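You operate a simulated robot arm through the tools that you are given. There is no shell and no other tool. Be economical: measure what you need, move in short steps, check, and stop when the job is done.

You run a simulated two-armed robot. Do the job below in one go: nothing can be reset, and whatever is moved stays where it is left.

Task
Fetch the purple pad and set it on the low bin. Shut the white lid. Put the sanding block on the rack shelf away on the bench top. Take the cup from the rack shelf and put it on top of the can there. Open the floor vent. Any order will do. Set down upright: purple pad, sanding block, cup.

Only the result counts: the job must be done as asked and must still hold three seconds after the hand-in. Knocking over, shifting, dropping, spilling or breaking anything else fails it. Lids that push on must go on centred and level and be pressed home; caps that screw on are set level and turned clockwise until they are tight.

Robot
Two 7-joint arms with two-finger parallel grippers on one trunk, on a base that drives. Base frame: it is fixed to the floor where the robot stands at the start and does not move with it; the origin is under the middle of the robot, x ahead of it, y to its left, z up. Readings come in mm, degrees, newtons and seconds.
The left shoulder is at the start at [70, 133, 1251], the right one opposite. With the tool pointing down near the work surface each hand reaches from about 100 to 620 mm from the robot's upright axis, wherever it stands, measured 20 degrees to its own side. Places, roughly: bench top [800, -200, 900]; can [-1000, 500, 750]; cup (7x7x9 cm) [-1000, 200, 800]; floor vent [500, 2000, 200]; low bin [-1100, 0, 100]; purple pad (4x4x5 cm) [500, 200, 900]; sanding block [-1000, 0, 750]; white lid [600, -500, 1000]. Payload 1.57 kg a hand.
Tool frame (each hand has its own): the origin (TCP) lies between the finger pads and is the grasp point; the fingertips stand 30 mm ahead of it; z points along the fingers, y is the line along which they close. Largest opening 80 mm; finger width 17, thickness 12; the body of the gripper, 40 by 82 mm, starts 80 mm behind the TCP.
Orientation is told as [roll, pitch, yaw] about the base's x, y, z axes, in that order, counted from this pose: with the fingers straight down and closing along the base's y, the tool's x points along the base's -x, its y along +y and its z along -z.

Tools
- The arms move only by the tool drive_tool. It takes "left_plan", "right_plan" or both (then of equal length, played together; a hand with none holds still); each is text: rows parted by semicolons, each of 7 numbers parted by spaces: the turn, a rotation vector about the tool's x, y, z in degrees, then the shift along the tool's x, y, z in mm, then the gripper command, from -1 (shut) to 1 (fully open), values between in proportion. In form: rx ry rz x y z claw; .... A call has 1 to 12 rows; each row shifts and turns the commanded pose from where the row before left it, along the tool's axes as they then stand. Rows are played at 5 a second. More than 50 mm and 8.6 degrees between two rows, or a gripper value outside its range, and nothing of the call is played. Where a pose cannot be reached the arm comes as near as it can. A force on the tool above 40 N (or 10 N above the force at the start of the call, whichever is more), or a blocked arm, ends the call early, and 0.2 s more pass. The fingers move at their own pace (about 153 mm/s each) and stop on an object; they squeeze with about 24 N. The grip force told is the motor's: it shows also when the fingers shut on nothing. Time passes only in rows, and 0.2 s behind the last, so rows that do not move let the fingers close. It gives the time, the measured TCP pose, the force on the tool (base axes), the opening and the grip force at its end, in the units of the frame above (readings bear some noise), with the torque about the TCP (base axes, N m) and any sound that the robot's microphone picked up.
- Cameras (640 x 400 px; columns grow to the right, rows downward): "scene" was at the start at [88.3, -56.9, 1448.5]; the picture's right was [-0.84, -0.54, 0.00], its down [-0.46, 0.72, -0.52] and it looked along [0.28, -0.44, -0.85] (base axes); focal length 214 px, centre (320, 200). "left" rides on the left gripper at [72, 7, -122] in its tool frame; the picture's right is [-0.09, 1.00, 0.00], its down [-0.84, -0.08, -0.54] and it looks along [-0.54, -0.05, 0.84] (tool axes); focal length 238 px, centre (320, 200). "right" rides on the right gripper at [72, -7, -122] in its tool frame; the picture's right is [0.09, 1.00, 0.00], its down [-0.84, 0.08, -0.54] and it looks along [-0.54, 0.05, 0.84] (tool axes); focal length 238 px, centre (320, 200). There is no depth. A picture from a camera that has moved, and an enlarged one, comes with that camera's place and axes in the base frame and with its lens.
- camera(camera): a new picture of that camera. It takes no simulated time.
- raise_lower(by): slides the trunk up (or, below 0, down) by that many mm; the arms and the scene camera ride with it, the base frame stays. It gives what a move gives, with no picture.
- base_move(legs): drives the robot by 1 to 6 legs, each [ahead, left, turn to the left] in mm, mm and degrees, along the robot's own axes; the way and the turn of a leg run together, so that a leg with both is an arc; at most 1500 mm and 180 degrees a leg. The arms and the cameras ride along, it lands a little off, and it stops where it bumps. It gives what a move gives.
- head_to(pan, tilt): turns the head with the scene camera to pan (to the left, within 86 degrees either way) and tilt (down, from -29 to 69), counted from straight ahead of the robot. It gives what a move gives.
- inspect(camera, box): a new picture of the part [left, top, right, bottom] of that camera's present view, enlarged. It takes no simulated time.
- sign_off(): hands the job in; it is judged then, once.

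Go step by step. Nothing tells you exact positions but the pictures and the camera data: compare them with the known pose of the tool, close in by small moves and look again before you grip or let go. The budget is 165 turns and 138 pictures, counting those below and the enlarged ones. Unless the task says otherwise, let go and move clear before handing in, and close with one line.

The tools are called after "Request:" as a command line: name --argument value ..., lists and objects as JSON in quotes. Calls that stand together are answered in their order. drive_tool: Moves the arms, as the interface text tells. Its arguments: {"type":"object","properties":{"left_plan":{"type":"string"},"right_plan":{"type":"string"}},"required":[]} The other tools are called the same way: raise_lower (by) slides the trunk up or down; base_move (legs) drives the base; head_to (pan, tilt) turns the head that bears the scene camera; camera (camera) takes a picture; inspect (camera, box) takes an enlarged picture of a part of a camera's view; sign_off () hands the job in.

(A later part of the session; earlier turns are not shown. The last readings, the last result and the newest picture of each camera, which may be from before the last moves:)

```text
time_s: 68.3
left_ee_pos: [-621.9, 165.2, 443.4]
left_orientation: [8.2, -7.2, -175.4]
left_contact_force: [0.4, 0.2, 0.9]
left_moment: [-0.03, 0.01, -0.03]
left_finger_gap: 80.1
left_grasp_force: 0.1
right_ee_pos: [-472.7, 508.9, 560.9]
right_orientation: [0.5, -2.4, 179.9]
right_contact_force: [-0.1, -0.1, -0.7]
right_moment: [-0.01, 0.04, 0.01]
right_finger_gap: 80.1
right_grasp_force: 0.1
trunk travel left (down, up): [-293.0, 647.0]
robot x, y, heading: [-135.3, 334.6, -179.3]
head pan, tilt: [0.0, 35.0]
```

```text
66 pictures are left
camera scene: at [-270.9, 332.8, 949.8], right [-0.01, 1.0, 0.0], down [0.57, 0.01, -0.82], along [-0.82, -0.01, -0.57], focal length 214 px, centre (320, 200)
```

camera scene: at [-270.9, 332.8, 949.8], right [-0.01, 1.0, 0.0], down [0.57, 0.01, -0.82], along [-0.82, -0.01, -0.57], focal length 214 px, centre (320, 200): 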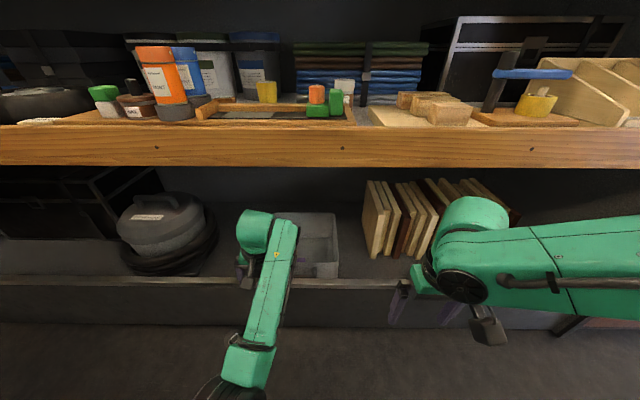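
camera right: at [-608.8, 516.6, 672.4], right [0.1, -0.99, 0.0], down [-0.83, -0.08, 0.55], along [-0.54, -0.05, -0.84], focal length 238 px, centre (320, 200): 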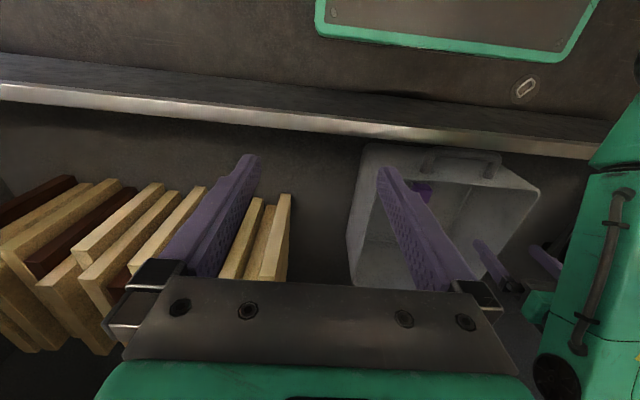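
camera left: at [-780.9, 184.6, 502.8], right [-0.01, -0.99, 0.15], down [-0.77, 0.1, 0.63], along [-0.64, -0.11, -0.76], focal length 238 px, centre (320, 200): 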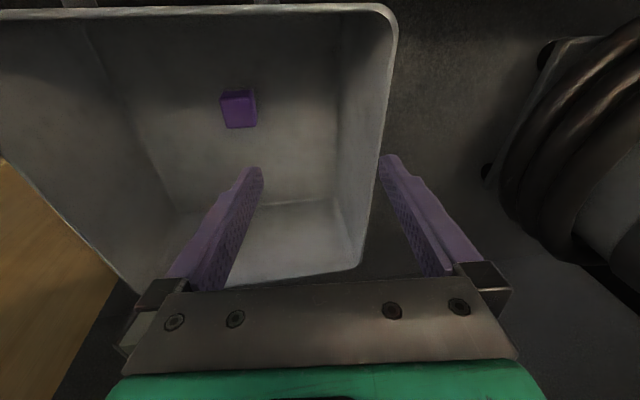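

Clear, and nothing was knocked over. By triangulation the plank front is at x=-710, its top about 830, and the cup is near [-977,165,848]. I'll raise the trunk and line up with the cup and can for the right hand.

Request:
base_move --legs '[[-60, 164, -0.7]]'

Request:
raise_lower --by 300

Request:
head_to --pan 0 --tilt 28

Request:
camera --camera "scene"

```text
time_s: 69.8
left_ee_pos: [-559.8, 2.8, 442.0]
left_orientation: [8.2, -7.1, -176.0]
left_contact_force: [0.0, -0.4, -0.1]
left_moment: [0.01, 0.01, 0.04]
left_finger_gap: 79.9
left_grasp_force: 0.2
right_ee_pos: [-407.5, 346.9, 562.5]
right_orientation: [0.4, -2.3, 179.3]
right_contact_force: [0.2, -0.4, 0.2]
right_moment: [-0.02, 0.04, 0.01]
right_finger_gap: 79.9
right_grasp_force: 0.1
trunk travel left (down, up): [-293.0, 647.0]
robot x, y, heading: [-72.6, 165.0, -180.0]
head pan, tilt: [0.0, 35.0]
```

```text
time_s: 72.8
left_ee_pos: [-561.1, 3.4, 742.5]
left_orientation: [8.2, -7.1, -176.1]
left_contact_force: [-0.5, -0.4, -0.3]
left_moment: [0.02, 0.0, 0.0]
left_finger_gap: 80.0
left_grasp_force: 0.0
right_ee_pos: [-407.3, 346.0, 860.4]
right_orientation: [0.5, -2.4, 179.3]
right_contact_force: [0.4, 1.2, -0.4]
right_moment: [0.02, -0.01, 0.01]
right_finger_gap: 79.8
right_grasp_force: 0.0
trunk travel left (down, up): [-593.0, 347.0]
robot x, y, heading: [-72.4, 168.5, -179.8]
head pan, tilt: [0.0, 35.0]
```

```text
time_s: 73.5
left_ee_pos: [-560.4, 3.4, 742.7]
left_orientation: [8.2, -7.1, -176.1]
left_contact_force: [-0.4, -0.3, -0.2]
left_moment: [0.02, -0.03, -0.01]
left_finger_gap: 80.0
left_grasp_force: 0.1
right_ee_pos: [-407.3, 347.1, 861.2]
right_orientation: [0.5, -2.4, 179.3]
right_contact_force: [-0.8, -0.5, 0.2]
right_moment: [0.03, 0.01, 0.01]
right_finger_gap: 79.7
right_grasp_force: 0.0
trunk travel left (down, up): [-593.0, 347.0]
robot x, y, heading: [-68.3, 167.6, -180.0]
head pan, tilt: [0.0, 28.0]
```

```text
65 pictures are left
camera scene: at [-211.4, 167.4, 1260.7], right [0.0, 1.0, 0.0], down [0.47, 0.0, -0.88], along [-0.88, 0.0, -0.47], focal length 214 px, centre (320, 200)
```

scene: 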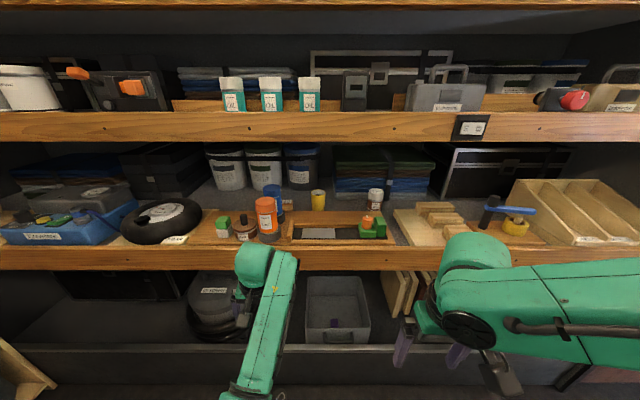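

Shelf view is good. I'll tuck the left hand back and level it, and tilt the right hand about 48° forward for reaching into the shelf.

Request:
drive_tool --left_plan "4.1 3.5 0 37 26 -17 1;4.1 3.5 0 37 26 -17 1;0 0 0 37 26 -17 1;0 0 0 37 26 -17 1;0 0 0 37 26 -17 1;0 0 0 37 26 -17 1;0 0 0 37 26 -17 1" --right_plan "0 -8 0 -21 26 -10 1;0 -8 0 -22.2 26 -7 1;0 -8 0 -23 26 -3.8 1;0 -8 0 -23.3 26 -0.6 1;0 -8 0 -23.1 26 2.6 1;0 -8 0 -22.5 26 5.8 1;0 0 0 -21.4 26 8.9 1"

Request:
camera --camera "scene"

```text
time_s: 74.0
left_ee_pos: [-530.2, -91.3, 735.1]
left_orientation: [10.4, -3.5, -172.3]
left_contact_force: [-0.4, 0.2, -0.6]
left_moment: [-0.02, 0.01, 0.02]
left_finger_gap: 80.0
left_grasp_force: 0.1
left hand out of reach, approached as far as the arm can: row 1, 2
right_ee_pos: [-442.1, 306.9, 884.0]
right_orientation: [0.4, -12.1, 179.4]
right_contact_force: [0.7, -0.1, -0.1]
right_moment: [0.0, -0.01, 0.0]
right_finger_gap: 80.3
right_grasp_force: 0.1
right hand out of reach, approached as far as the arm can: row 1, 2
trunk travel left (down, up): [-593.0, 347.0]
robot x, y, heading: [-70.1, 167.3, -180.0]
head pan, tilt: [0.0, 28.0]
stopped in row 2 (left hand): the arm was blocked; the commanded pose is now the measured one
```

```text
64 pictures are left
camera scene: at [-211.9, 165.7, 1260.6], right [0.0, 1.0, 0.0], down [0.47, 0.0, -0.88], along [-0.88, 0.0, -0.47], focal length 214 px, centre (320, 200)
```

scene: 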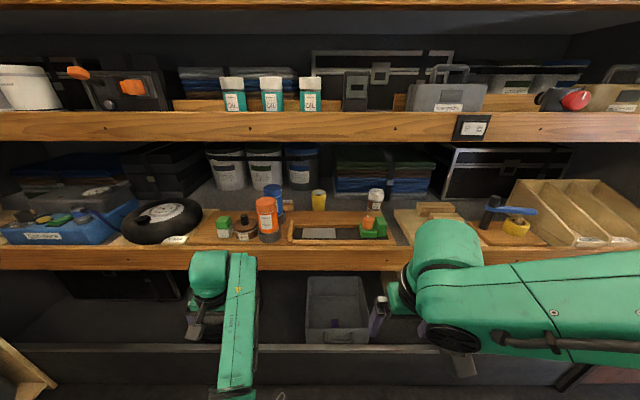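

The left arm is folded awkwardly. I'll lift that hand straight up first so it can unfold, and hold the right hand still.

Request:
drive_tool --left_plan "0 0 0 -15 0 -40 1;0 0 0 -15 0 -40 1;0 0 0 -10 0 -40 1;0 0 0 0 0 -40 1;0 0 0 0 0 -40 1"

Request:
camera --camera "scene"

```text
time_s: 75.2
left_ee_pos: [-612.5, -85.5, 909.2]
left_orientation: [10.4, -3.6, -172.5]
left_contact_force: [0.7, 0.0, -0.9]
left_moment: [-0.01, 0.01, 0.0]
left_finger_gap: 79.8
left_grasp_force: 0.1
left hand out of reach, approached as far as the arm can: row 2, 3, 4, 5
right_ee_pos: [-441.3, 307.5, 884.3]
right_orientation: [0.4, -12.1, 179.2]
right_contact_force: [-0.6, -0.2, 0.8]
right_moment: [-0.02, -0.01, 0.03]
right_finger_gap: 80.0
right_grasp_force: 0.0
trunk travel left (down, up): [-593.0, 347.0]
robot x, y, heading: [-74.2, 170.4, -179.9]
head pan, tilt: [0.0, 28.0]
```

```text
63 pictures are left
camera scene: at [-211.0, 167.9, 1260.7], right [0.0, 1.0, 0.0], down [0.47, 0.0, -0.88], along [-0.88, 0.0, -0.47], focal length 214 px, centre (320, 200)
```

scene: 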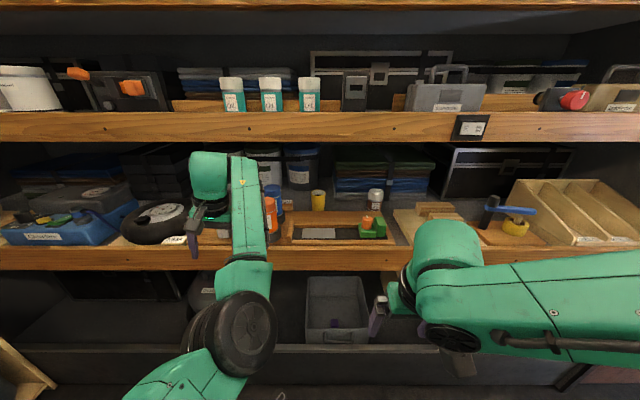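

Request:
drive_tool --left_plan "3 2 3 10 35 0 1;3 2 4 15 35 0 1;3 0 0 20 35 0 1;0 0 0 25 35 0 1;0 0 0 30 30 0 1;0 0 0 30 30 0 1;0 0 0 40 20 0 1"

Request:
camera --camera "scene"

```text
time_s: 76.8
left_ee_pos: [-431.2, -305.0, 926.7]
left_orientation: [1.4, 1.4, -178.9]
left_contact_force: [0.2, 0.0, 0.1]
left_moment: [0.03, 0.0, 0.02]
left_finger_gap: 80.0
left_grasp_force: 0.1
right_ee_pos: [-440.7, 306.0, 883.7]
right_orientation: [0.4, -12.1, 179.3]
right_contact_force: [0.2, -0.1, 0.3]
right_moment: [0.0, 0.03, -0.02]
right_finger_gap: 80.1
right_grasp_force: 0.0
trunk travel left (down, up): [-593.0, 347.0]
robot x, y, heading: [-69.8, 166.7, -180.0]
head pan, tilt: [0.0, 28.0]
```

```text
62 pictures are left
camera scene: at [-210.3, 166.6, 1260.8], right [0.0, 1.0, 0.0], down [0.47, 0.0, -0.88], along [-0.88, 0.0, -0.47], focal length 214 px, centre (320, 200)
```

scene: 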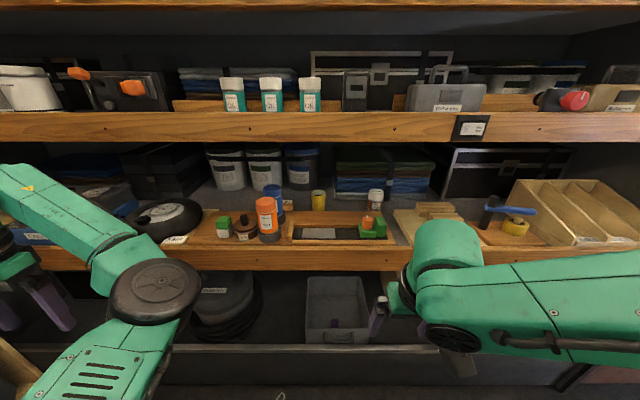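

Request:
drive_tool --left_plan "0 0 0 35 20 0 1;0 0 0 35 20 0 1;0 0 0 40 20 0 1;0 0 0 40 20 0 1;0 0 0 40 10 0 1;0 0 0 40 10 0 1" --right_plan "0 -8 0 -25 24 -8 1;0 -8 0 -25 24 -5 1;0 -8 0 -25 24 -2 1;0 -8 0 -25 24 2 1;0 -5 0 -25 24 5 1;0 0 0 -23 24 8 1"

Request:
camera --camera "scene"

```text
time_s: 78.2
left_ee_pos: [-195.5, -399.8, 938.3]
left_orientation: [1.5, 1.3, -178.8]
left_contact_force: [0.6, 0.0, 0.1]
left_moment: [-0.01, 0.02, 0.01]
left_finger_gap: 80.0
left_grasp_force: 0.0
right_ee_pos: [-563.6, 187.8, 964.7]
right_orientation: [0.8, -49.3, 178.7]
right_contact_force: [0.1, -0.7, 0.2]
right_moment: [0.01, -0.01, -0.02]
right_finger_gap: 79.8
right_grasp_force: 0.0
right hand out of reach, approached as far as the arm can: row 6
trunk travel left (down, up): [-593.0, 347.0]
robot x, y, heading: [-73.0, 167.3, -179.9]
head pan, tilt: [0.0, 28.0]
```

```text
61 pictures are left
camera scene: at [-209.2, 166.1, 1261.0], right [0.0, 1.0, 0.0], down [0.47, 0.0, -0.88], along [-0.88, 0.0, -0.47], focal length 214 px, centre (320, 200)
```

scene: 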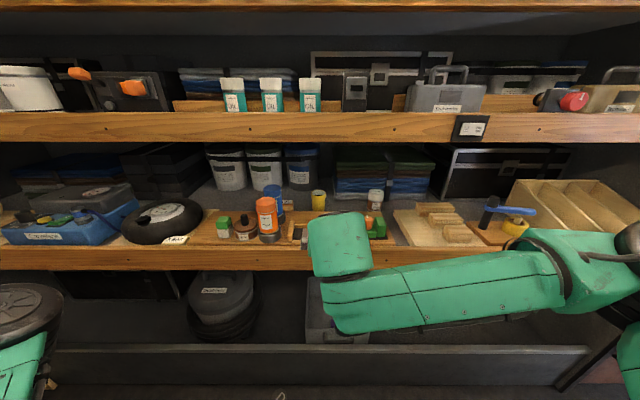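

Request:
base_move --legs '[[200, 0, 0]]'

Request:
camera --camera "right"

Request:
camera --camera "scene"

```text
time_s: 79.8
left_ee_pos: [-397.4, -399.5, 938.2]
left_orientation: [1.5, 1.4, -178.8]
left_contact_force: [-1.0, 0.3, 0.2]
left_moment: [0.02, -0.01, 0.02]
left_finger_gap: 80.1
left_grasp_force: 0.0
right_ee_pos: [-765.9, 186.7, 963.5]
right_orientation: [0.9, -49.1, 178.9]
right_contact_force: [-0.6, -0.6, 0.0]
right_moment: [0.02, -0.01, 0.01]
right_finger_gap: 80.1
right_grasp_force: 0.1
trunk travel left (down, up): [-593.0, 347.0]
robot x, y, heading: [-272.9, 166.9, -179.7]
head pan, tilt: [0.0, 28.0]
```

```text
60 pictures are left
camera right: at [-626.4, 192.8, 989.0], right [0.05, -1.0, -0.06], down [-0.14, -0.07, 0.99], along [-0.99, -0.05, -0.14], focal length 238 px, centre (320, 200)
```

right: 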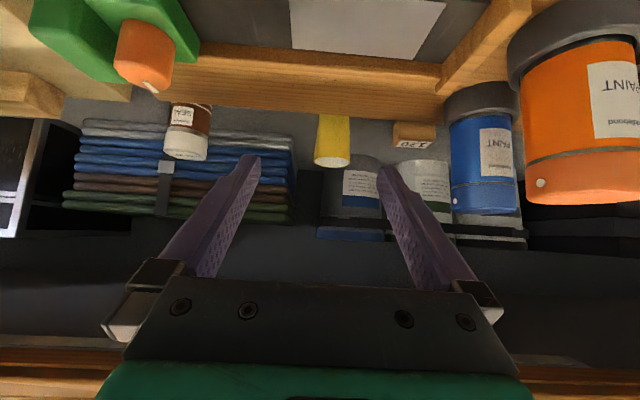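

```text
59 pictures are left
camera scene: at [-411.6, 166.3, 1260.7], right [0.0, 1.0, 0.0], down [0.47, 0.0, -0.88], along [-0.88, 0.0, -0.47], focal length 214 px, centre (320, 200)
```

scene: 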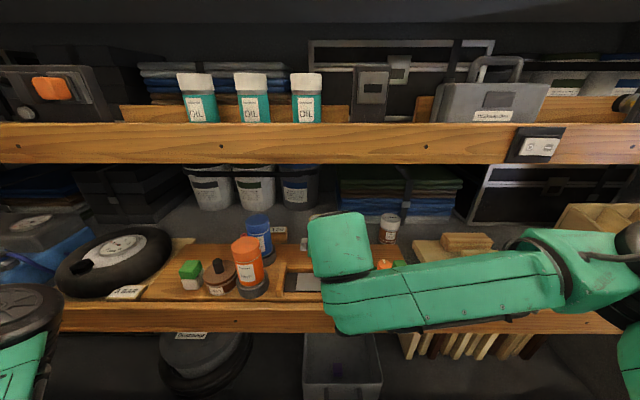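

The right camera now shows the cup, the sanding block (labelled "120") and the SEAL can, upside down. I'll zoom in for measurements.

Request:
inspect --camera "right" --box '[130, 80, 450, 220]'

Request:
inspect --camera "scene" --box '[170, 190, 430, 310]'

```text
2.00 times, centred on (290, 150) of right
camera zoom: at [-626.4, 192.8, 989.0], right [0.05, -1.0, -0.06], down [-0.14, -0.07, 0.99], along [-0.99, -0.05, -0.14], focal length 477 px, centre (380, 300)
```

zoom: 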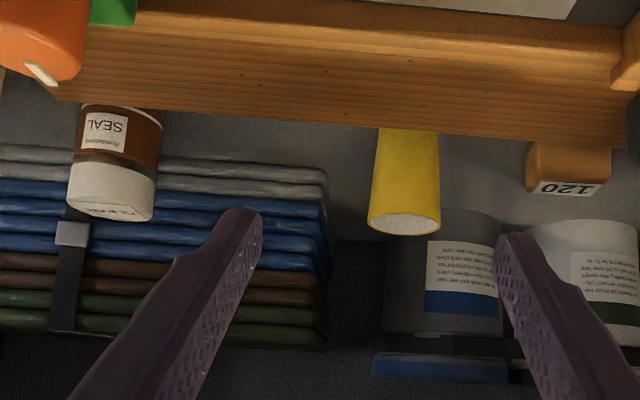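

```text
2.46 times, centred on (300, 250) of scene
camera zoom: at [-411.6, 166.3, 1260.7], right [0.0, 1.0, 0.0], down [0.47, 0.0, -0.88], along [-0.88, 0.0, -0.47], focal length 528 px, centre (369, 77)
```

zoom: 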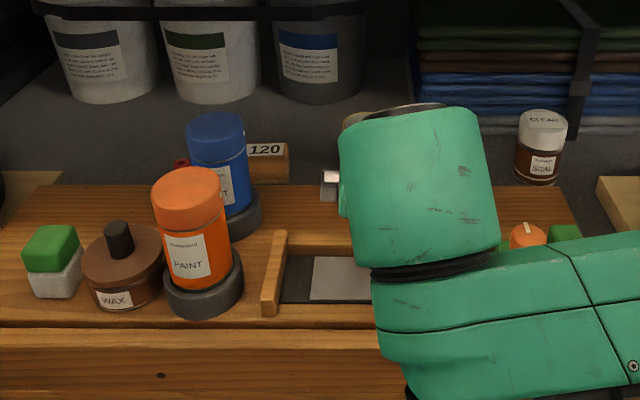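

Request:
base_move --legs '[[85, 0, 0]]'

Request:
inspect --camera "right" --box '[60, 40, 500, 240]'

```text
time_s: 80.9
left_ee_pos: [-483.3, -400.6, 937.6]
left_orientation: [1.4, 1.4, -178.8]
left_contact_force: [0.3, -1.0, -0.7]
left_moment: [0.02, -0.02, 0.04]
left_finger_gap: 79.9
left_grasp_force: 0.0
right_ee_pos: [-851.3, 186.6, 962.9]
right_orientation: [0.9, -49.1, 179.0]
right_contact_force: [-0.9, -1.4, -0.1]
right_moment: [-0.01, 0.0, -0.03]
right_finger_gap: 80.0
right_grasp_force: 0.1
trunk travel left (down, up): [-593.0, 347.0]
robot x, y, heading: [-352.7, 165.8, -179.7]
head pan, tilt: [0.0, 28.0]
```

```text
1.45 times, centred on (280, 140) of right
camera zoom: at [-712.9, 193.2, 988.9], right [0.05, -1.0, -0.06], down [-0.14, -0.07, 0.99], along [-0.99, -0.04, -0.14], focal length 347 px, centre (378, 287)
```

zoom: 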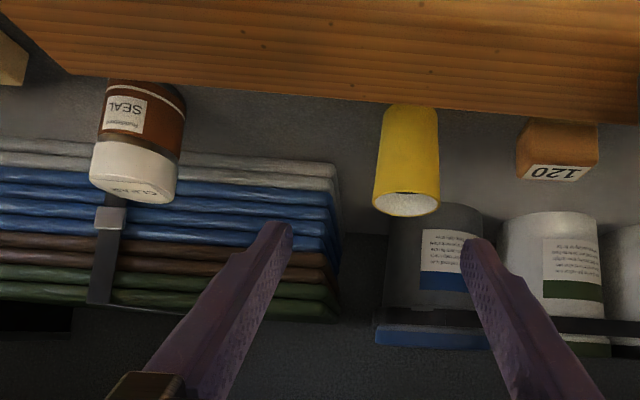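

Cup mouth is near [-1035,156,859] and the can's lid near [-1020,405,873]. I'll approach the cup along a diagonal and re-check.

Request:
drive_tool --right_plan "0 0 0 -6 8 31 1;0 0 0 -6 8 31 1;0 0 0 -6 8 31 1;0 0 0 -6 7 31 1"

Request:
camera --camera "right"

Request:
camera --camera "scene"

```text
time_s: 81.9
left_ee_pos: [-483.1, -399.6, 938.4]
left_orientation: [1.6, 1.4, -178.9]
left_contact_force: [0.2, -0.1, 0.3]
left_moment: [0.02, -0.02, -0.01]
left_finger_gap: 80.0
left_grasp_force: 0.1
right_ee_pos: [-934.3, 222.2, 909.2]
right_orientation: [1.1, -49.0, 179.0]
right_contact_force: [-0.2, -0.9, 0.6]
right_moment: [-0.01, 0.02, 0.02]
right_finger_gap: 79.9
right_grasp_force: 0.0
right hand out of reach, approached as far as the arm can: row 1, 2, 3, 4
trunk travel left (down, up): [-593.0, 347.0]
robot x, y, heading: [-357.9, 165.7, -180.2]
head pan, tilt: [0.0, 28.0]
```

```text
55 pictures are left
camera right: at [-794.8, 228.7, 934.1], right [0.06, -1.0, -0.06], down [-0.14, -0.07, 0.99], along [-0.99, -0.05, -0.14], focal length 238 px, centre (320, 200)
```

right: 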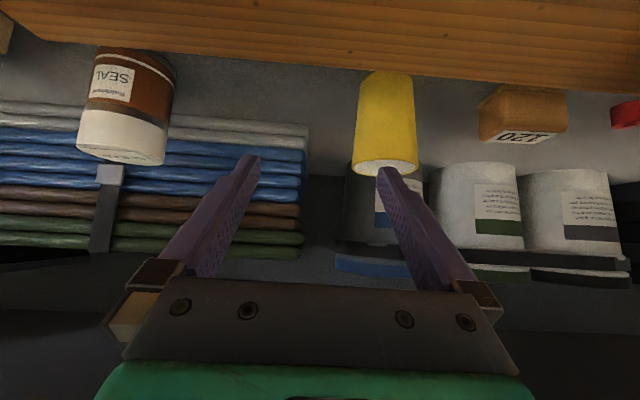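

```text
54 pictures are left
camera scene: at [-498.4, 166.6, 1260.6], right [0.0, 1.0, 0.0], down [0.47, 0.0, -0.88], along [-0.88, 0.0, -0.47], focal length 214 px, centre (320, 200)
```

scene: 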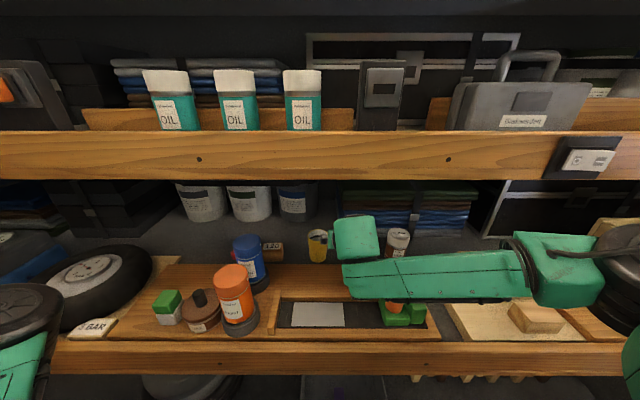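

The right arm can't reach the cup from here. I'll pull it up and back, shift the base left, and ease forward as far as the base allows.

Request:
drive_tool --right_plan "0 0 0 6 -10 -35 1;0 0 0 6 -15 -35 1;0 0 0 -15 -25 -15 1;0 0 0 -15 -25 -10 1;0 0 0 0 -25 0 1"

Request:
base_move --legs '[[0, 110, 0], [70, 0, 0]]'

Request:
camera --camera "scene"

```text
time_s: 83.1
left_ee_pos: [-481.8, -398.9, 938.8]
left_orientation: [1.5, 1.4, -178.8]
left_contact_force: [0.2, -0.3, 0.1]
left_moment: [-0.03, 0.02, -0.04]
left_finger_gap: 80.0
left_grasp_force: 0.1
right_ee_pos: [-872.0, 325.1, 985.3]
right_orientation: [1.0, -49.1, 178.8]
right_contact_force: [0.0, 0.7, -1.1]
right_moment: [-0.02, 0.01, -0.01]
right_finger_gap: 79.8
right_grasp_force: 0.1
trunk travel left (down, up): [-593.0, 347.0]
robot x, y, heading: [-356.6, 166.5, -179.7]
head pan, tilt: [0.0, 28.0]
```

```text
time_s: 84.9
left_ee_pos: [-552.6, -510.8, 939.0]
left_orientation: [1.4, 1.5, -178.7]
left_contact_force: [-0.4, -0.5, 0.3]
left_moment: [0.02, -0.01, 0.0]
left_finger_gap: 79.7
left_grasp_force: 0.0
right_ee_pos: [-943.2, 214.8, 985.3]
right_orientation: [0.8, -49.1, 179.0]
right_contact_force: [-0.4, -0.6, 0.1]
right_moment: [0.0, -0.01, -0.02]
right_finger_gap: 80.0
right_grasp_force: 0.1
trunk travel left (down, up): [-593.0, 347.0]
robot x, y, heading: [-427.0, 54.9, -180.0]
head pan, tilt: [0.0, 28.0]
```

```text
53 pictures are left
camera scene: at [-568.3, 55.7, 1260.6], right [0.0, 1.0, 0.0], down [0.47, 0.0, -0.88], along [-0.88, 0.0, -0.47], focal length 214 px, centre (320, 200)
```

scene: 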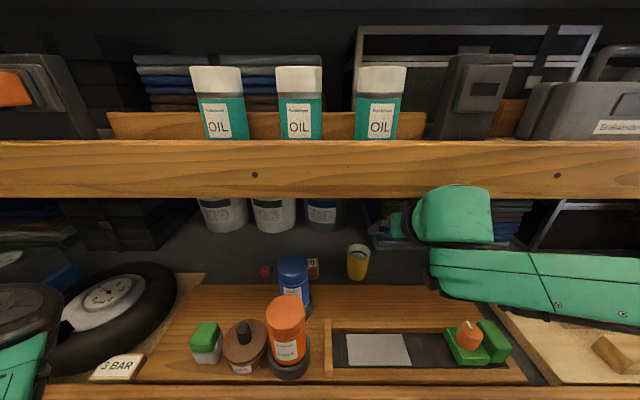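

Request:
head_to --pan 50 --tilt 30

Request:
camera --camera "scene"

```text
time_s: 86.1
left_ee_pos: [-552.9, -509.8, 937.6]
left_orientation: [1.5, 1.4, -178.7]
left_contact_force: [-0.3, 0.6, 0.2]
left_moment: [0.0, -0.01, -0.02]
left_finger_gap: 79.9
left_grasp_force: 0.0
right_ee_pos: [-941.5, 213.9, 985.8]
right_orientation: [0.9, -49.1, 178.9]
right_contact_force: [-0.2, 0.1, 0.0]
right_moment: [-0.01, 0.01, -0.02]
right_finger_gap: 80.2
right_grasp_force: 0.1
trunk travel left (down, up): [-593.0, 347.0]
robot x, y, heading: [-428.3, 57.9, -179.7]
head pan, tilt: [50.0, 30.0]
```

```text
52 pictures are left
camera scene: at [-534.1, -12.9, 1257.5], right [-0.77, 0.64, 0.0], down [0.32, 0.38, -0.87], along [-0.56, -0.66, -0.5], focal length 214 px, centre (320, 200)
```

scene: 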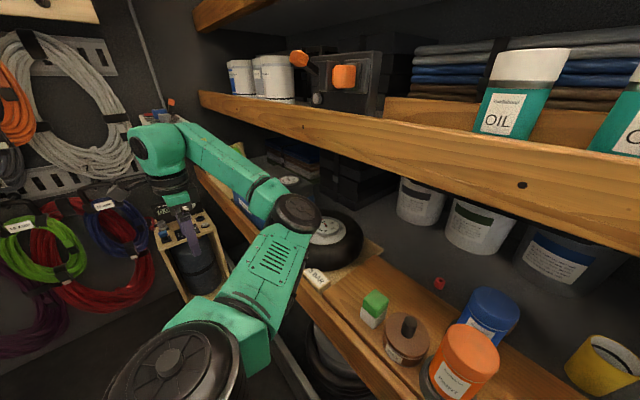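

The left elbow is clear between the shelves. I'll move 30 mm more forward, aim the head back, then approach the cup with the right hand.

Request:
base_move --legs '[[30, 0, 0]]'

Request:
drive_tool --right_plan "0 0 0 0 18 0 1;0 0 0 0 20 0 1;0 0 0 10 20 25 1;0 0 0 20 0 25 1;0 0 0 8 0 8 1"

Request:
head_to --pan 0 --tilt 35

Request:
camera --camera "right"

Request:
camera --camera "scene"

```text
time_s: 86.9
left_ee_pos: [-561.9, -510.5, 938.6]
left_orientation: [1.5, 1.2, -178.7]
left_contact_force: [0.0, -0.1, 0.4]
left_moment: [0.0, -0.02, -0.01]
left_finger_gap: 80.1
left_grasp_force: 0.1
right_ee_pos: [-949.1, 214.0, 983.9]
right_orientation: [0.7, -48.6, 179.3]
right_contact_force: [0.5, -0.3, 0.3]
right_moment: [0.02, 0.01, 0.02]
right_finger_gap: 80.0
right_grasp_force: 0.1
trunk travel left (down, up): [-593.0, 347.0]
robot x, y, heading: [-438.4, 57.3, -179.7]
head pan, tilt: [50.0, 30.0]
stopped in leg 1: the force on the tool passed its limit (the readings are from after the stop); the commanded pose is now the measured one
```

```text
time_s: 88.1
left_ee_pos: [-564.0, -511.2, 937.3]
left_orientation: [1.4, 1.5, -178.8]
left_contact_force: [-0.2, -0.8, -0.4]
left_moment: [-0.01, -0.03, -0.01]
left_finger_gap: 80.0
left_grasp_force: 0.1
right_ee_pos: [-971.7, 156.1, 916.6]
right_orientation: [0.6, -48.6, 179.3]
right_contact_force: [0.1, -0.1, 0.2]
right_moment: [0.0, 0.02, -0.03]
right_finger_gap: 80.1
right_grasp_force: 0.0
trunk travel left (down, up): [-593.0, 347.0]
robot x, y, heading: [-438.8, 53.8, -179.7]
head pan, tilt: [50.0, 30.0]
```

```text
time_s: 89.3
left_ee_pos: [-564.0, -509.2, 939.0]
left_orientation: [1.3, 1.4, -178.8]
left_contact_force: [0.1, 0.0, -0.3]
left_moment: [0.0, 0.01, -0.04]
left_finger_gap: 80.2
left_grasp_force: 0.2
right_ee_pos: [-970.2, 157.6, 917.1]
right_orientation: [0.5, -48.5, 179.3]
right_contact_force: [0.0, -0.4, -0.7]
right_moment: [-0.01, 0.01, 0.02]
right_finger_gap: 79.8
right_grasp_force: 0.0
trunk travel left (down, up): [-593.0, 347.0]
robot x, y, heading: [-439.0, 55.2, -179.8]
head pan, tilt: [0.0, 35.0]
```

```text
51 pictures are left
camera right: at [-831.7, 164.1, 943.5], right [0.06, -1.0, -0.06], down [-0.15, -0.07, 0.99], along [-0.99, -0.05, -0.15], focal length 238 px, centre (320, 200)
```

right: 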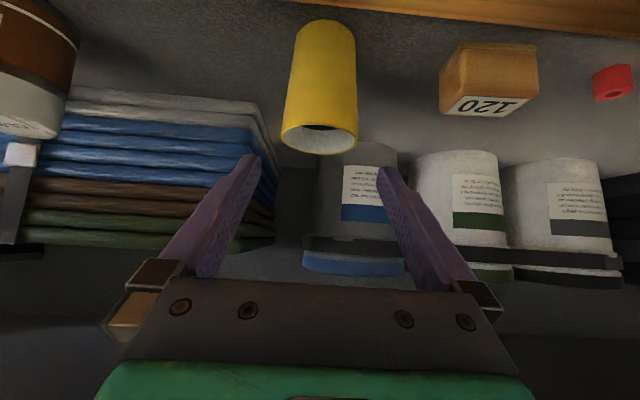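

```text
50 pictures are left
camera scene: at [-575.1, 56.3, 1249.7], right [0.0, 1.0, 0.0], down [0.57, 0.0, -0.82], along [-0.82, 0.0, -0.57], focal length 214 px, centre (320, 200)
```

scene: 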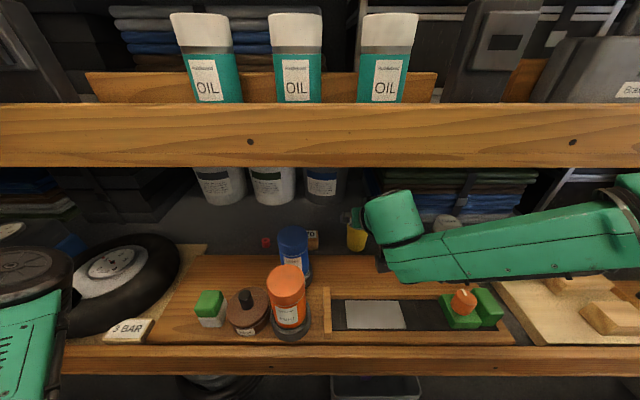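

Aligned laterally. I'll go forward over the cup and then straight down.

Request:
drive_tool --right_plan "0 0 0 -20.5 0 23.3 1;0 0 0 -20.5 0 23.3 1;0 0 0 22 0 19.6 1"

Request:
camera --camera "right"

```text
time_s: 90.1
left_ee_pos: [-564.3, -508.7, 938.6]
left_orientation: [1.5, 1.4, -178.8]
left_contact_force: [-0.5, 0.3, -0.3]
left_moment: [0.01, -0.02, 0.01]
left_finger_gap: 80.1
left_grasp_force: 0.1
right_ee_pos: [-1034.6, 155.7, 885.7]
right_orientation: [0.7, -48.7, 179.3]
right_contact_force: [-0.2, 0.6, 0.0]
right_moment: [0.0, -0.02, 0.01]
right_finger_gap: 80.0
right_grasp_force: 0.0
trunk travel left (down, up): [-593.0, 347.0]
robot x, y, heading: [-434.7, 54.6, -179.8]
head pan, tilt: [0.0, 35.0]
```

```text
49 pictures are left
camera right: at [-896.2, 162.6, 911.9], right [0.06, -1.0, -0.06], down [-0.15, -0.07, 0.99], along [-0.99, -0.05, -0.15], focal length 238 px, centre (320, 200)
```

right: 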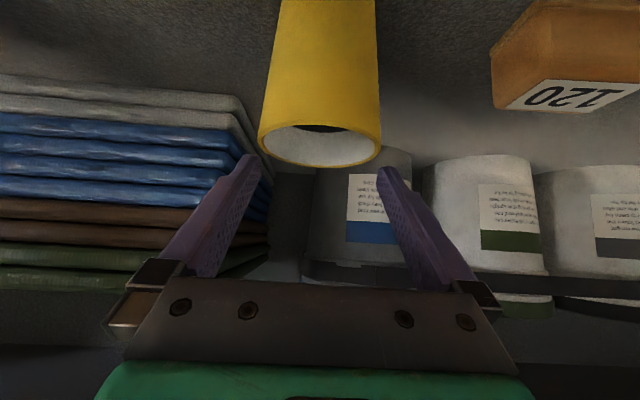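

Request:
drive_tool --right_plan "0 0 0 15.1 0 10.6 1;0 0 0 15.1 0 10.6 1;0 0 0 15.1 0 10.6 1"

Request:
camera --camera "right"

```text
time_s: 90.9
left_ee_pos: [-565.8, -508.9, 937.8]
left_orientation: [1.3, 1.5, -178.9]
left_contact_force: [-1.0, 0.1, -0.4]
left_moment: [0.0, -0.04, 0.01]
left_finger_gap: 80.1
left_grasp_force: 0.1
right_ee_pos: [-1026.5, 156.4, 829.1]
right_orientation: [0.8, -48.6, 179.3]
right_contact_force: [0.0, 0.0, -0.1]
right_moment: [0.0, 0.04, -0.03]
right_finger_gap: 80.1
right_grasp_force: 0.1
trunk travel left (down, up): [-593.0, 347.0]
robot x, y, heading: [-435.2, 57.4, -179.9]
head pan, tilt: [0.0, 35.0]
```

```text
48 pictures are left
camera right: at [-887.9, 163.2, 856.3], right [0.06, -1.0, -0.06], down [-0.15, -0.07, 0.99], along [-0.99, -0.05, -0.15], focal length 238 px, centre (320, 200)
```

right: 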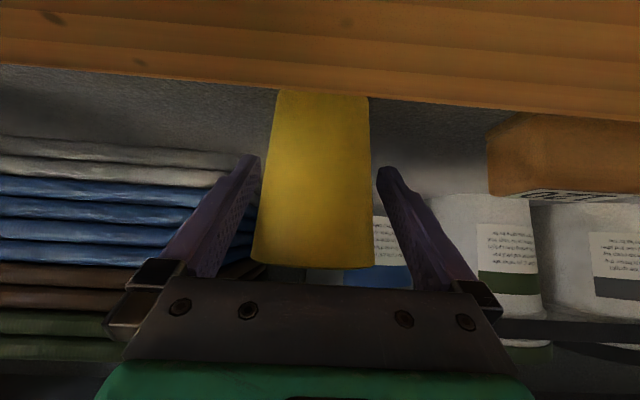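

The cup is between the fingers, so I'll close and lift slightly.

Request:
drive_tool --right_plan "0 0 0 0 0 0 0.6;0 0 0 0 0 0 -1;0 0 0 0 0 0 -1;0 0 0 0 0 0 -1"

Request:
drive_tool --right_plan "0 0 0 -15 0 -13.2 -1;0 0 0 -30 0 -26.4 -1;0 0 0 -30 0 -26.4 -1"

Request:
camera --camera "right"

Request:
camera --camera "scene"

```text
time_s: 91.9
left_ee_pos: [-564.6, -509.5, 938.4]
left_orientation: [1.3, 1.5, -178.8]
left_contact_force: [-0.1, -0.2, 0.3]
left_moment: [0.03, 0.0, -0.01]
left_finger_gap: 80.0
left_grasp_force: 0.1
right_ee_pos: [-1026.2, 156.4, 830.0]
right_orientation: [0.6, -48.6, 179.2]
right_contact_force: [1.3, -0.6, 0.8]
right_moment: [-0.01, 0.02, 0.02]
right_finger_gap: 58.6
right_grasp_force: 23.6
trunk travel left (down, up): [-593.0, 347.0]
robot x, y, heading: [-435.0, 59.7, -179.7]
head pan, tilt: [0.0, 35.0]
```

```text
time_s: 92.7
left_ee_pos: [-563.3, -509.9, 936.7]
left_orientation: [1.3, 1.4, -178.8]
left_contact_force: [-1.3, -0.2, 0.4]
left_moment: [0.01, -0.03, 0.03]
left_finger_gap: 80.0
left_grasp_force: 0.0
right_ee_pos: [-1023.3, 154.5, 932.9]
right_orientation: [0.5, -48.4, 179.6]
right_contact_force: [0.3, 0.2, -0.6]
right_moment: [-0.02, 0.0, 0.0]
right_finger_gap: 58.7
right_grasp_force: 24.1
trunk travel left (down, up): [-593.0, 347.0]
robot x, y, heading: [-436.0, 56.0, -180.0]
head pan, tilt: [0.0, 35.0]
```

```text
47 pictures are left
camera right: at [-885.7, 162.0, 959.8], right [0.06, -1.0, -0.06], down [-0.15, -0.07, 0.99], along [-0.99, -0.05, -0.15], focal length 238 px, centre (320, 200)
```

right: 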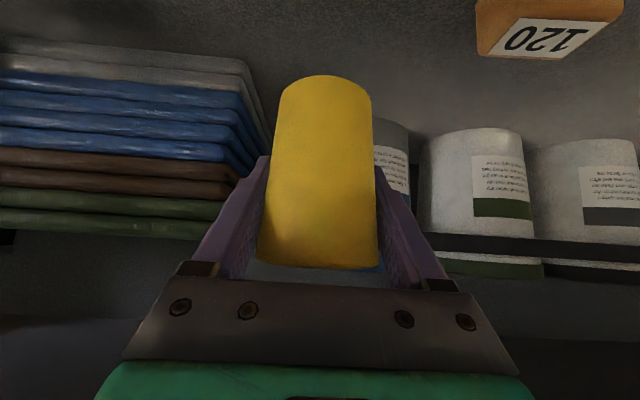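

```text
46 pictures are left
camera scene: at [-574.8, 56.2, 1249.5], right [0.0, 1.0, 0.0], down [0.57, 0.0, -0.82], along [-0.82, 0.0, -0.57], focal length 214 px, centre (320, 200)
```

scene: 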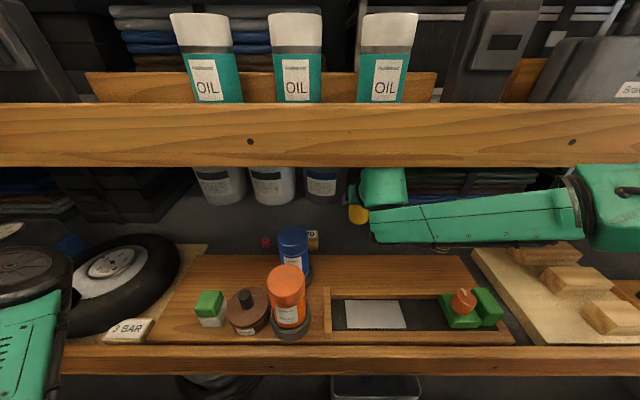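

Cup held. I'll raise it a little, pull it back 40 mm, and slide the base 245 mm right to line up with the can.

Request:
drive_tool --right_plan "0 0 0 0 0 -38 -1;0 0 0 -10 0 -15 -1"

Request:
base_move --legs '[[-10, -245, 0]]'

Request:
camera --camera "right"

Request:
camera --camera "scene"

```text
time_s: 93.5
left_ee_pos: [-574.9, -511.8, 936.6]
left_orientation: [1.4, 2.3, -178.7]
left_contact_force: [-0.4, 0.5, 0.4]
left_moment: [0.0, -0.02, 0.03]
left_finger_gap: 80.0
left_grasp_force: 0.1
right_ee_pos: [-996.7, 165.4, 914.9]
right_orientation: [-3.0, -41.4, -179.1]
right_contact_force: [0.6, -0.7, -0.5]
right_moment: [-0.01, 0.0, -0.02]
right_finger_gap: 58.4
right_grasp_force: 24.4
trunk travel left (down, up): [-593.0, 347.0]
robot x, y, heading: [-438.5, 57.6, -179.7]
head pan, tilt: [0.0, 35.0]
stopped in row 2 (right hand): the arm was blocked; the commanded pose is now the measured one
```

```text
time_s: 95.3
left_ee_pos: [-565.8, -275.5, 929.8]
left_orientation: [0.7, 2.2, -178.6]
left_contact_force: [0.4, -0.5, -0.5]
left_moment: [0.03, 0.03, 0.01]
left_finger_gap: 80.0
left_grasp_force: 0.1
right_ee_pos: [-987.3, 400.6, 914.7]
right_orientation: [-3.9, -41.6, -178.2]
right_contact_force: [-0.1, -0.6, -0.4]
right_moment: [0.0, -0.01, 0.01]
right_finger_gap: 58.5
right_grasp_force: 24.0
trunk travel left (down, up): [-593.0, 347.0]
robot x, y, heading: [-435.1, 305.2, -179.9]
head pan, tilt: [0.0, 35.0]
```

```text
45 pictures are left
camera right: at [-852.6, 403.2, 958.8], right [0.06, -0.99, -0.11], down [-0.27, -0.12, 0.96], along [-0.96, -0.03, -0.27], focal length 238 px, centre (320, 200)
```

right: 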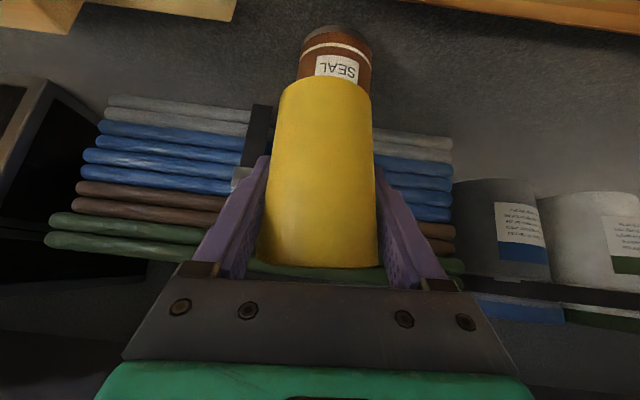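

```text
44 pictures are left
camera scene: at [-583.1, 286.4, 1247.2], right [0.0, 1.0, 0.01], down [0.59, 0.01, -0.81], along [-0.81, 0.0, -0.59], focal length 214 px, centre (320, 200)
```

scene: 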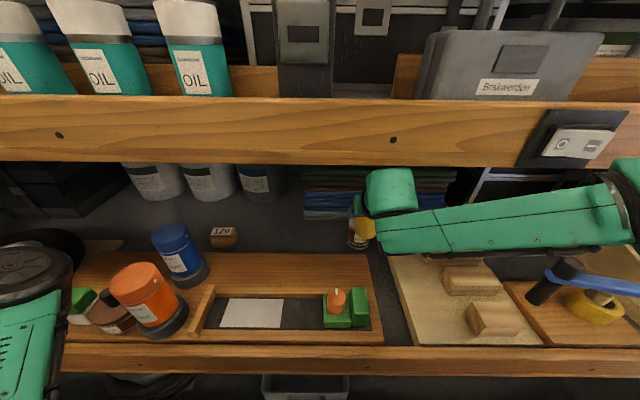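

The arm pressed against something, probably the upper shelf, and tilted the hand by about 7°. I'll back the base off 100 mm and then restore the orientation.

Request:
base_move --legs '[[-100, 0, 0]]'

Request:
camera --camera "right"

Request:
camera --camera "scene"

```text
time_s: 96.4
left_ee_pos: [-449.9, -267.2, 938.7]
left_orientation: [1.4, 1.3, -178.5]
left_contact_force: [-0.6, 0.1, 0.3]
left_moment: [0.01, 0.01, 0.01]
left_finger_gap: 80.0
left_grasp_force: 0.0
right_ee_pos: [-874.4, 409.1, 922.3]
right_orientation: [-2.9, -42.6, -178.5]
right_contact_force: [-0.1, -0.2, 0.0]
right_moment: [-0.01, -0.01, 0.01]
right_finger_gap: 58.5
right_grasp_force: 23.9
trunk travel left (down, up): [-593.0, 347.0]
robot x, y, heading: [-327.4, 300.0, -179.8]
head pan, tilt: [0.0, 35.0]
```

```text
43 pictures are left
camera right: at [-738.9, 412.7, 963.8], right [0.06, -0.99, -0.1], down [-0.25, -0.11, 0.96], along [-0.97, -0.03, -0.26], focal length 238 px, centre (320, 200)
```

right: 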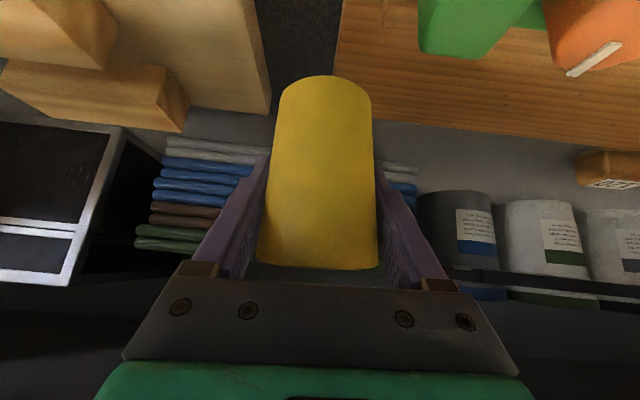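

```text
42 pictures are left
camera scene: at [-464.8, 300.1, 1249.7], right [-0.01, 1.0, 0.0], down [0.57, 0.0, -0.82], along [-0.82, -0.01, -0.57], focal length 214 px, centre (320, 200)
```

scene: 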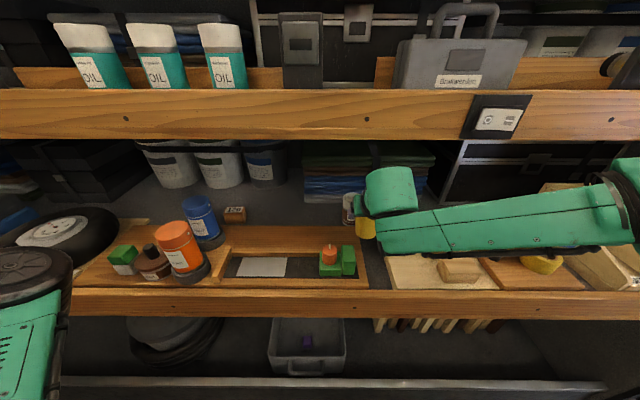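

Request:
inspect --camera "scene" --box '[300, 160, 420, 250]'

Request:
drive_tool --right_plan "-1 -3 0.6 0 0 0 -1;-1 -3 0.7 0 0 0 -1"

```text
4.44 times, centred on (360, 205) of scene
camera zoom: at [-464.8, 300.1, 1249.7], right [-0.01, 1.0, 0.0], down [0.57, 0.0, -0.82], along [-0.82, -0.01, -0.57], focal length 953 px, centre (142, 178)
```

zoom: 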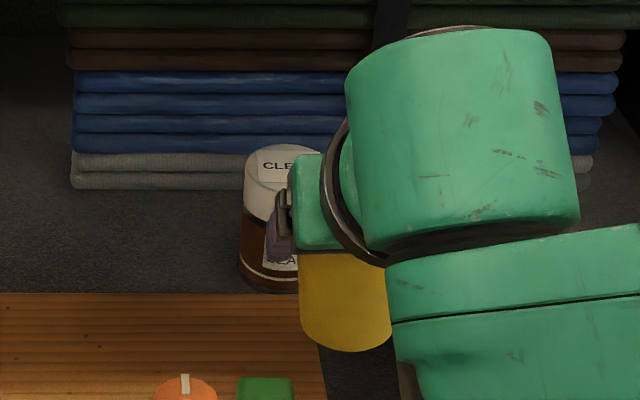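

```text
time_s: 97.0
left_ee_pos: [-449.2, -265.4, 938.0]
left_orientation: [1.4, 1.4, -178.6]
left_contact_force: [1.1, -0.4, -0.2]
left_moment: [0.03, 0.01, -0.01]
left_finger_gap: 79.8
left_grasp_force: 0.0
right_ee_pos: [-872.5, 408.9, 923.4]
right_orientation: [0.4, -48.6, 179.7]
right_contact_force: [0.4, -0.4, -0.5]
right_moment: [0.02, -0.02, -0.01]
right_finger_gap: 58.3
right_grasp_force: 24.2
trunk travel left (down, up): [-593.0, 347.0]
robot x, y, heading: [-328.0, 298.7, -179.9]
head pan, tilt: [0.0, 35.0]
```

The can is upright and in place. I need a better fix on its top, so I'll back off and shift right for an unobstructed second view.

Request:
base_move --legs '[[-100, -120, 0]]'

Request:
inspect --camera "scene" --box '[230, 140, 350, 230]'

```text
time_s: 98.5
left_ee_pos: [-348.1, -143.1, 938.5]
left_orientation: [1.5, 1.4, -178.6]
left_contact_force: [-0.1, 1.1, 0.4]
left_moment: [-0.04, 0.0, 0.0]
left_finger_gap: 79.9
left_grasp_force: 0.1
right_ee_pos: [-771.4, 530.7, 923.5]
right_orientation: [0.3, -48.5, 179.9]
right_contact_force: [0.1, 0.1, 1.0]
right_moment: [0.01, -0.03, -0.02]
right_finger_gap: 58.4
right_grasp_force: 24.0
trunk travel left (down, up): [-593.0, 347.0]
robot x, y, heading: [-223.7, 419.8, -180.0]
head pan, tilt: [0.0, 35.0]
```

```text
4.44 times, centred on (290, 185) of scene
camera zoom: at [-363.1, 423.2, 1249.7], right [-0.01, 1.0, 0.0], down [0.57, 0.0, -0.82], along [-0.82, -0.01, -0.57], focal length 953 px, centre (453, 267)
```

zoom: 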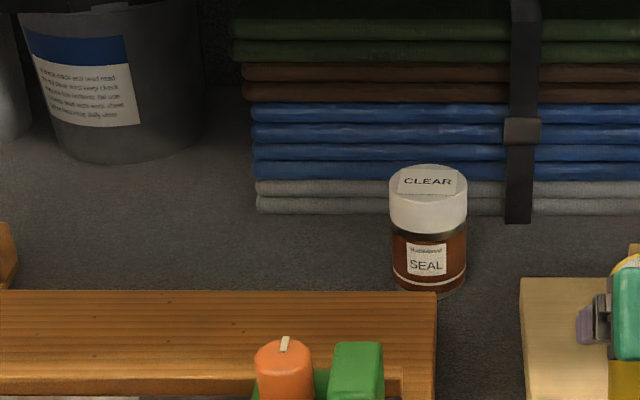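

Refined: the can's lid centre is near [-1020,398,871], and the cup's base is about 56 mm below the TCP. I'll raise to z≈941 and drive in.

Request:
drive_tool --right_plan "0 0 0 -13.2 0 -11.6 -1"

Request:
base_move --legs '[[0, 134, 0], [180, 0, 0]]'

Request:
camera --camera "right"

```text
time_s: 98.8
left_ee_pos: [-349.2, -143.4, 938.1]
left_orientation: [1.3, 1.4, -178.5]
left_contact_force: [-0.1, -0.5, 0.3]
left_moment: [-0.01, 0.02, 0.03]
left_finger_gap: 79.7
left_grasp_force: 0.2
right_ee_pos: [-770.3, 529.9, 940.6]
right_orientation: [0.2, -48.5, 179.9]
right_contact_force: [-0.3, -0.4, -1.2]
right_moment: [0.01, -0.03, -0.01]
right_finger_gap: 58.3
right_grasp_force: 23.5
trunk travel left (down, up): [-593.0, 347.0]
robot x, y, heading: [-226.5, 428.1, -179.5]
head pan, tilt: [0.0, 35.0]
```

```text
time_s: 101.2
left_ee_pos: [-532.2, -272.8, 937.5]
left_orientation: [1.3, 1.3, -178.8]
left_contact_force: [-0.3, 0.5, -0.4]
left_moment: [0.02, -0.01, 0.01]
left_finger_gap: 79.8
left_grasp_force: 0.0
right_ee_pos: [-947.8, 402.2, 940.4]
right_orientation: [0.3, -48.5, 179.4]
right_contact_force: [0.2, -1.2, -0.1]
right_moment: [0.01, 0.0, -0.03]
right_finger_gap: 58.0
right_grasp_force: 24.1
trunk travel left (down, up): [-593.0, 347.0]
robot x, y, heading: [-407.9, 289.4, -179.7]
head pan, tilt: [0.0, 35.0]
```

```text
39 pictures are left
camera right: at [-810.7, 409.2, 967.1], right [0.06, -1.0, -0.07], down [-0.15, -0.07, 0.99], along [-0.99, -0.05, -0.15], focal length 238 px, centre (320, 200)
```

right: 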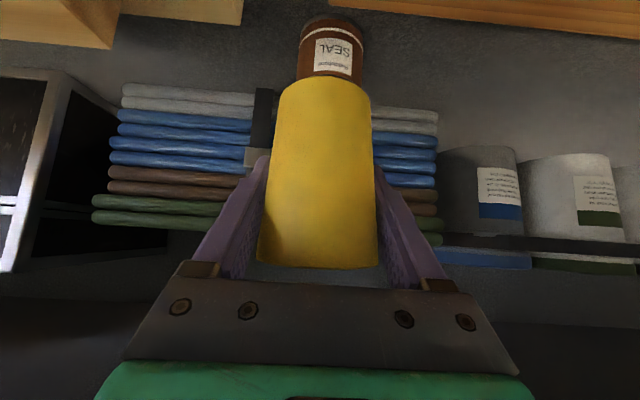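

Request:
base_move --legs '[[14, 0, 0]]'

Request:
drive_tool --right_plan "0 0 0 -12.8 2 14.5 -1;0 0 0 -12.8 3 14.5 -1;0 0 0 -12.4 0 14 -1"

Request:
camera --camera "right"

Request:
inspect --camera "scene" --box '[300, 160, 440, 260]'

```text
time_s: 102.0
left_ee_pos: [-544.7, -273.6, 938.8]
left_orientation: [1.3, 1.3, -178.7]
left_contact_force: [0.5, 0.0, -0.5]
left_moment: [0.0, 0.01, 0.0]
left_finger_gap: 80.0
left_grasp_force: 0.1
right_ee_pos: [-961.9, 403.1, 939.8]
right_orientation: [0.4, -48.6, 179.4]
right_contact_force: [-0.7, -0.3, -0.6]
right_moment: [0.04, 0.02, 0.0]
right_finger_gap: 58.3
right_grasp_force: 23.9
trunk travel left (down, up): [-593.0, 347.0]
robot x, y, heading: [-420.0, 293.3, -179.7]
head pan, tilt: [0.0, 35.0]
```

```text
time_s: 103.0
left_ee_pos: [-529.4, -270.4, 943.0]
left_orientation: [1.6, 0.4, -178.9]
left_contact_force: [0.7, 0.2, -0.3]
left_moment: [-0.02, -0.01, 0.02]
left_finger_gap: 80.2
left_grasp_force: 0.0
right_ee_pos: [-995.3, 395.4, 940.2]
right_orientation: [-0.8, -48.2, -178.6]
right_contact_force: [0.0, 0.7, -0.8]
right_moment: [0.02, 0.01, 0.02]
right_finger_gap: 58.1
right_grasp_force: 24.0
trunk travel left (down, up): [-593.0, 347.0]
robot x, y, heading: [-419.7, 292.6, 179.7]
head pan, tilt: [0.0, 35.0]
stopped in row 3 (right hand): the arm was blocked; the commanded pose is now the measured one
```

```text
38 pictures are left
camera right: at [-858.0, 404.1, 967.0], right [0.08, -0.99, -0.08], down [-0.15, -0.09, 0.98], along [-0.99, -0.06, -0.16], focal length 238 px, centre (320, 200)
```

right: 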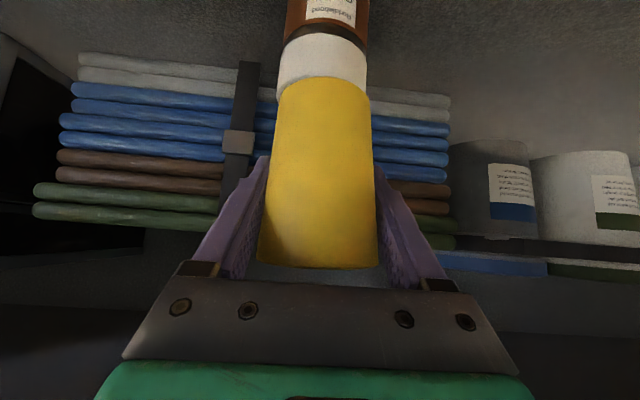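

```text
4.00 times, centred on (370, 210) of scene
camera zoom: at [-533.9, 296.9, 1252.7], right [0.0, 1.0, 0.0], down [0.56, 0.0, -0.83], along [-0.83, 0.0, -0.56], focal length 858 px, centre (120, 160)
```

zoom: 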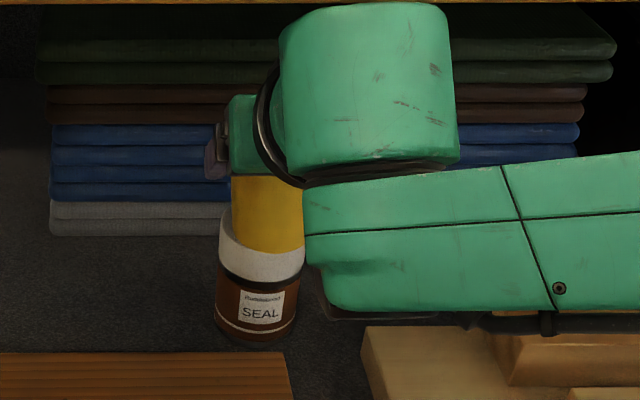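

Blocked again, so it's likely the elbow against the upper plank. I'll look right to see what is touching.

Request:
head_to --pan -50 --tilt 15

Request:
camera --camera "scene"

```text
time_s: 104.2
left_ee_pos: [-528.8, -270.0, 942.4]
left_orientation: [1.6, 0.3, -178.9]
left_contact_force: [0.2, 0.3, -0.4]
left_moment: [-0.02, -0.02, 0.02]
left_finger_gap: 80.1
left_grasp_force: 0.0
right_ee_pos: [-996.2, 394.3, 939.7]
right_orientation: [-0.5, -48.2, -178.6]
right_contact_force: [0.0, -0.2, -0.9]
right_moment: [0.04, 0.01, 0.0]
right_finger_gap: 58.3
right_grasp_force: 24.1
trunk travel left (down, up): [-593.0, 347.0]
robot x, y, heading: [-415.0, 291.1, 180.2]
head pan, tilt: [-50.0, 15.0]
```

```text
36 pictures are left
camera scene: at [-505.3, 368.4, 1283.1], right [0.77, 0.64, -0.02], down [0.15, -0.2, -0.97], along [-0.63, 0.74, -0.25], focal length 214 px, centre (320, 200)
```

scene: 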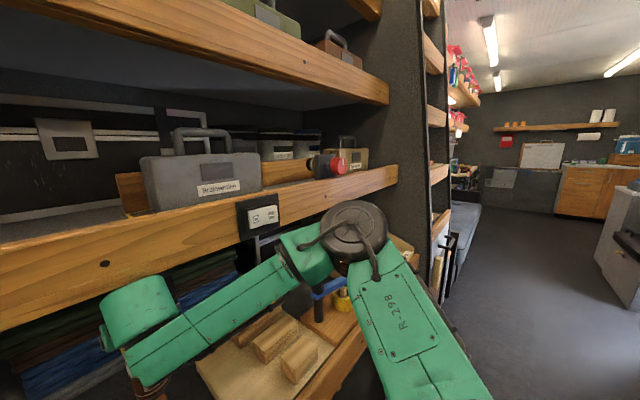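

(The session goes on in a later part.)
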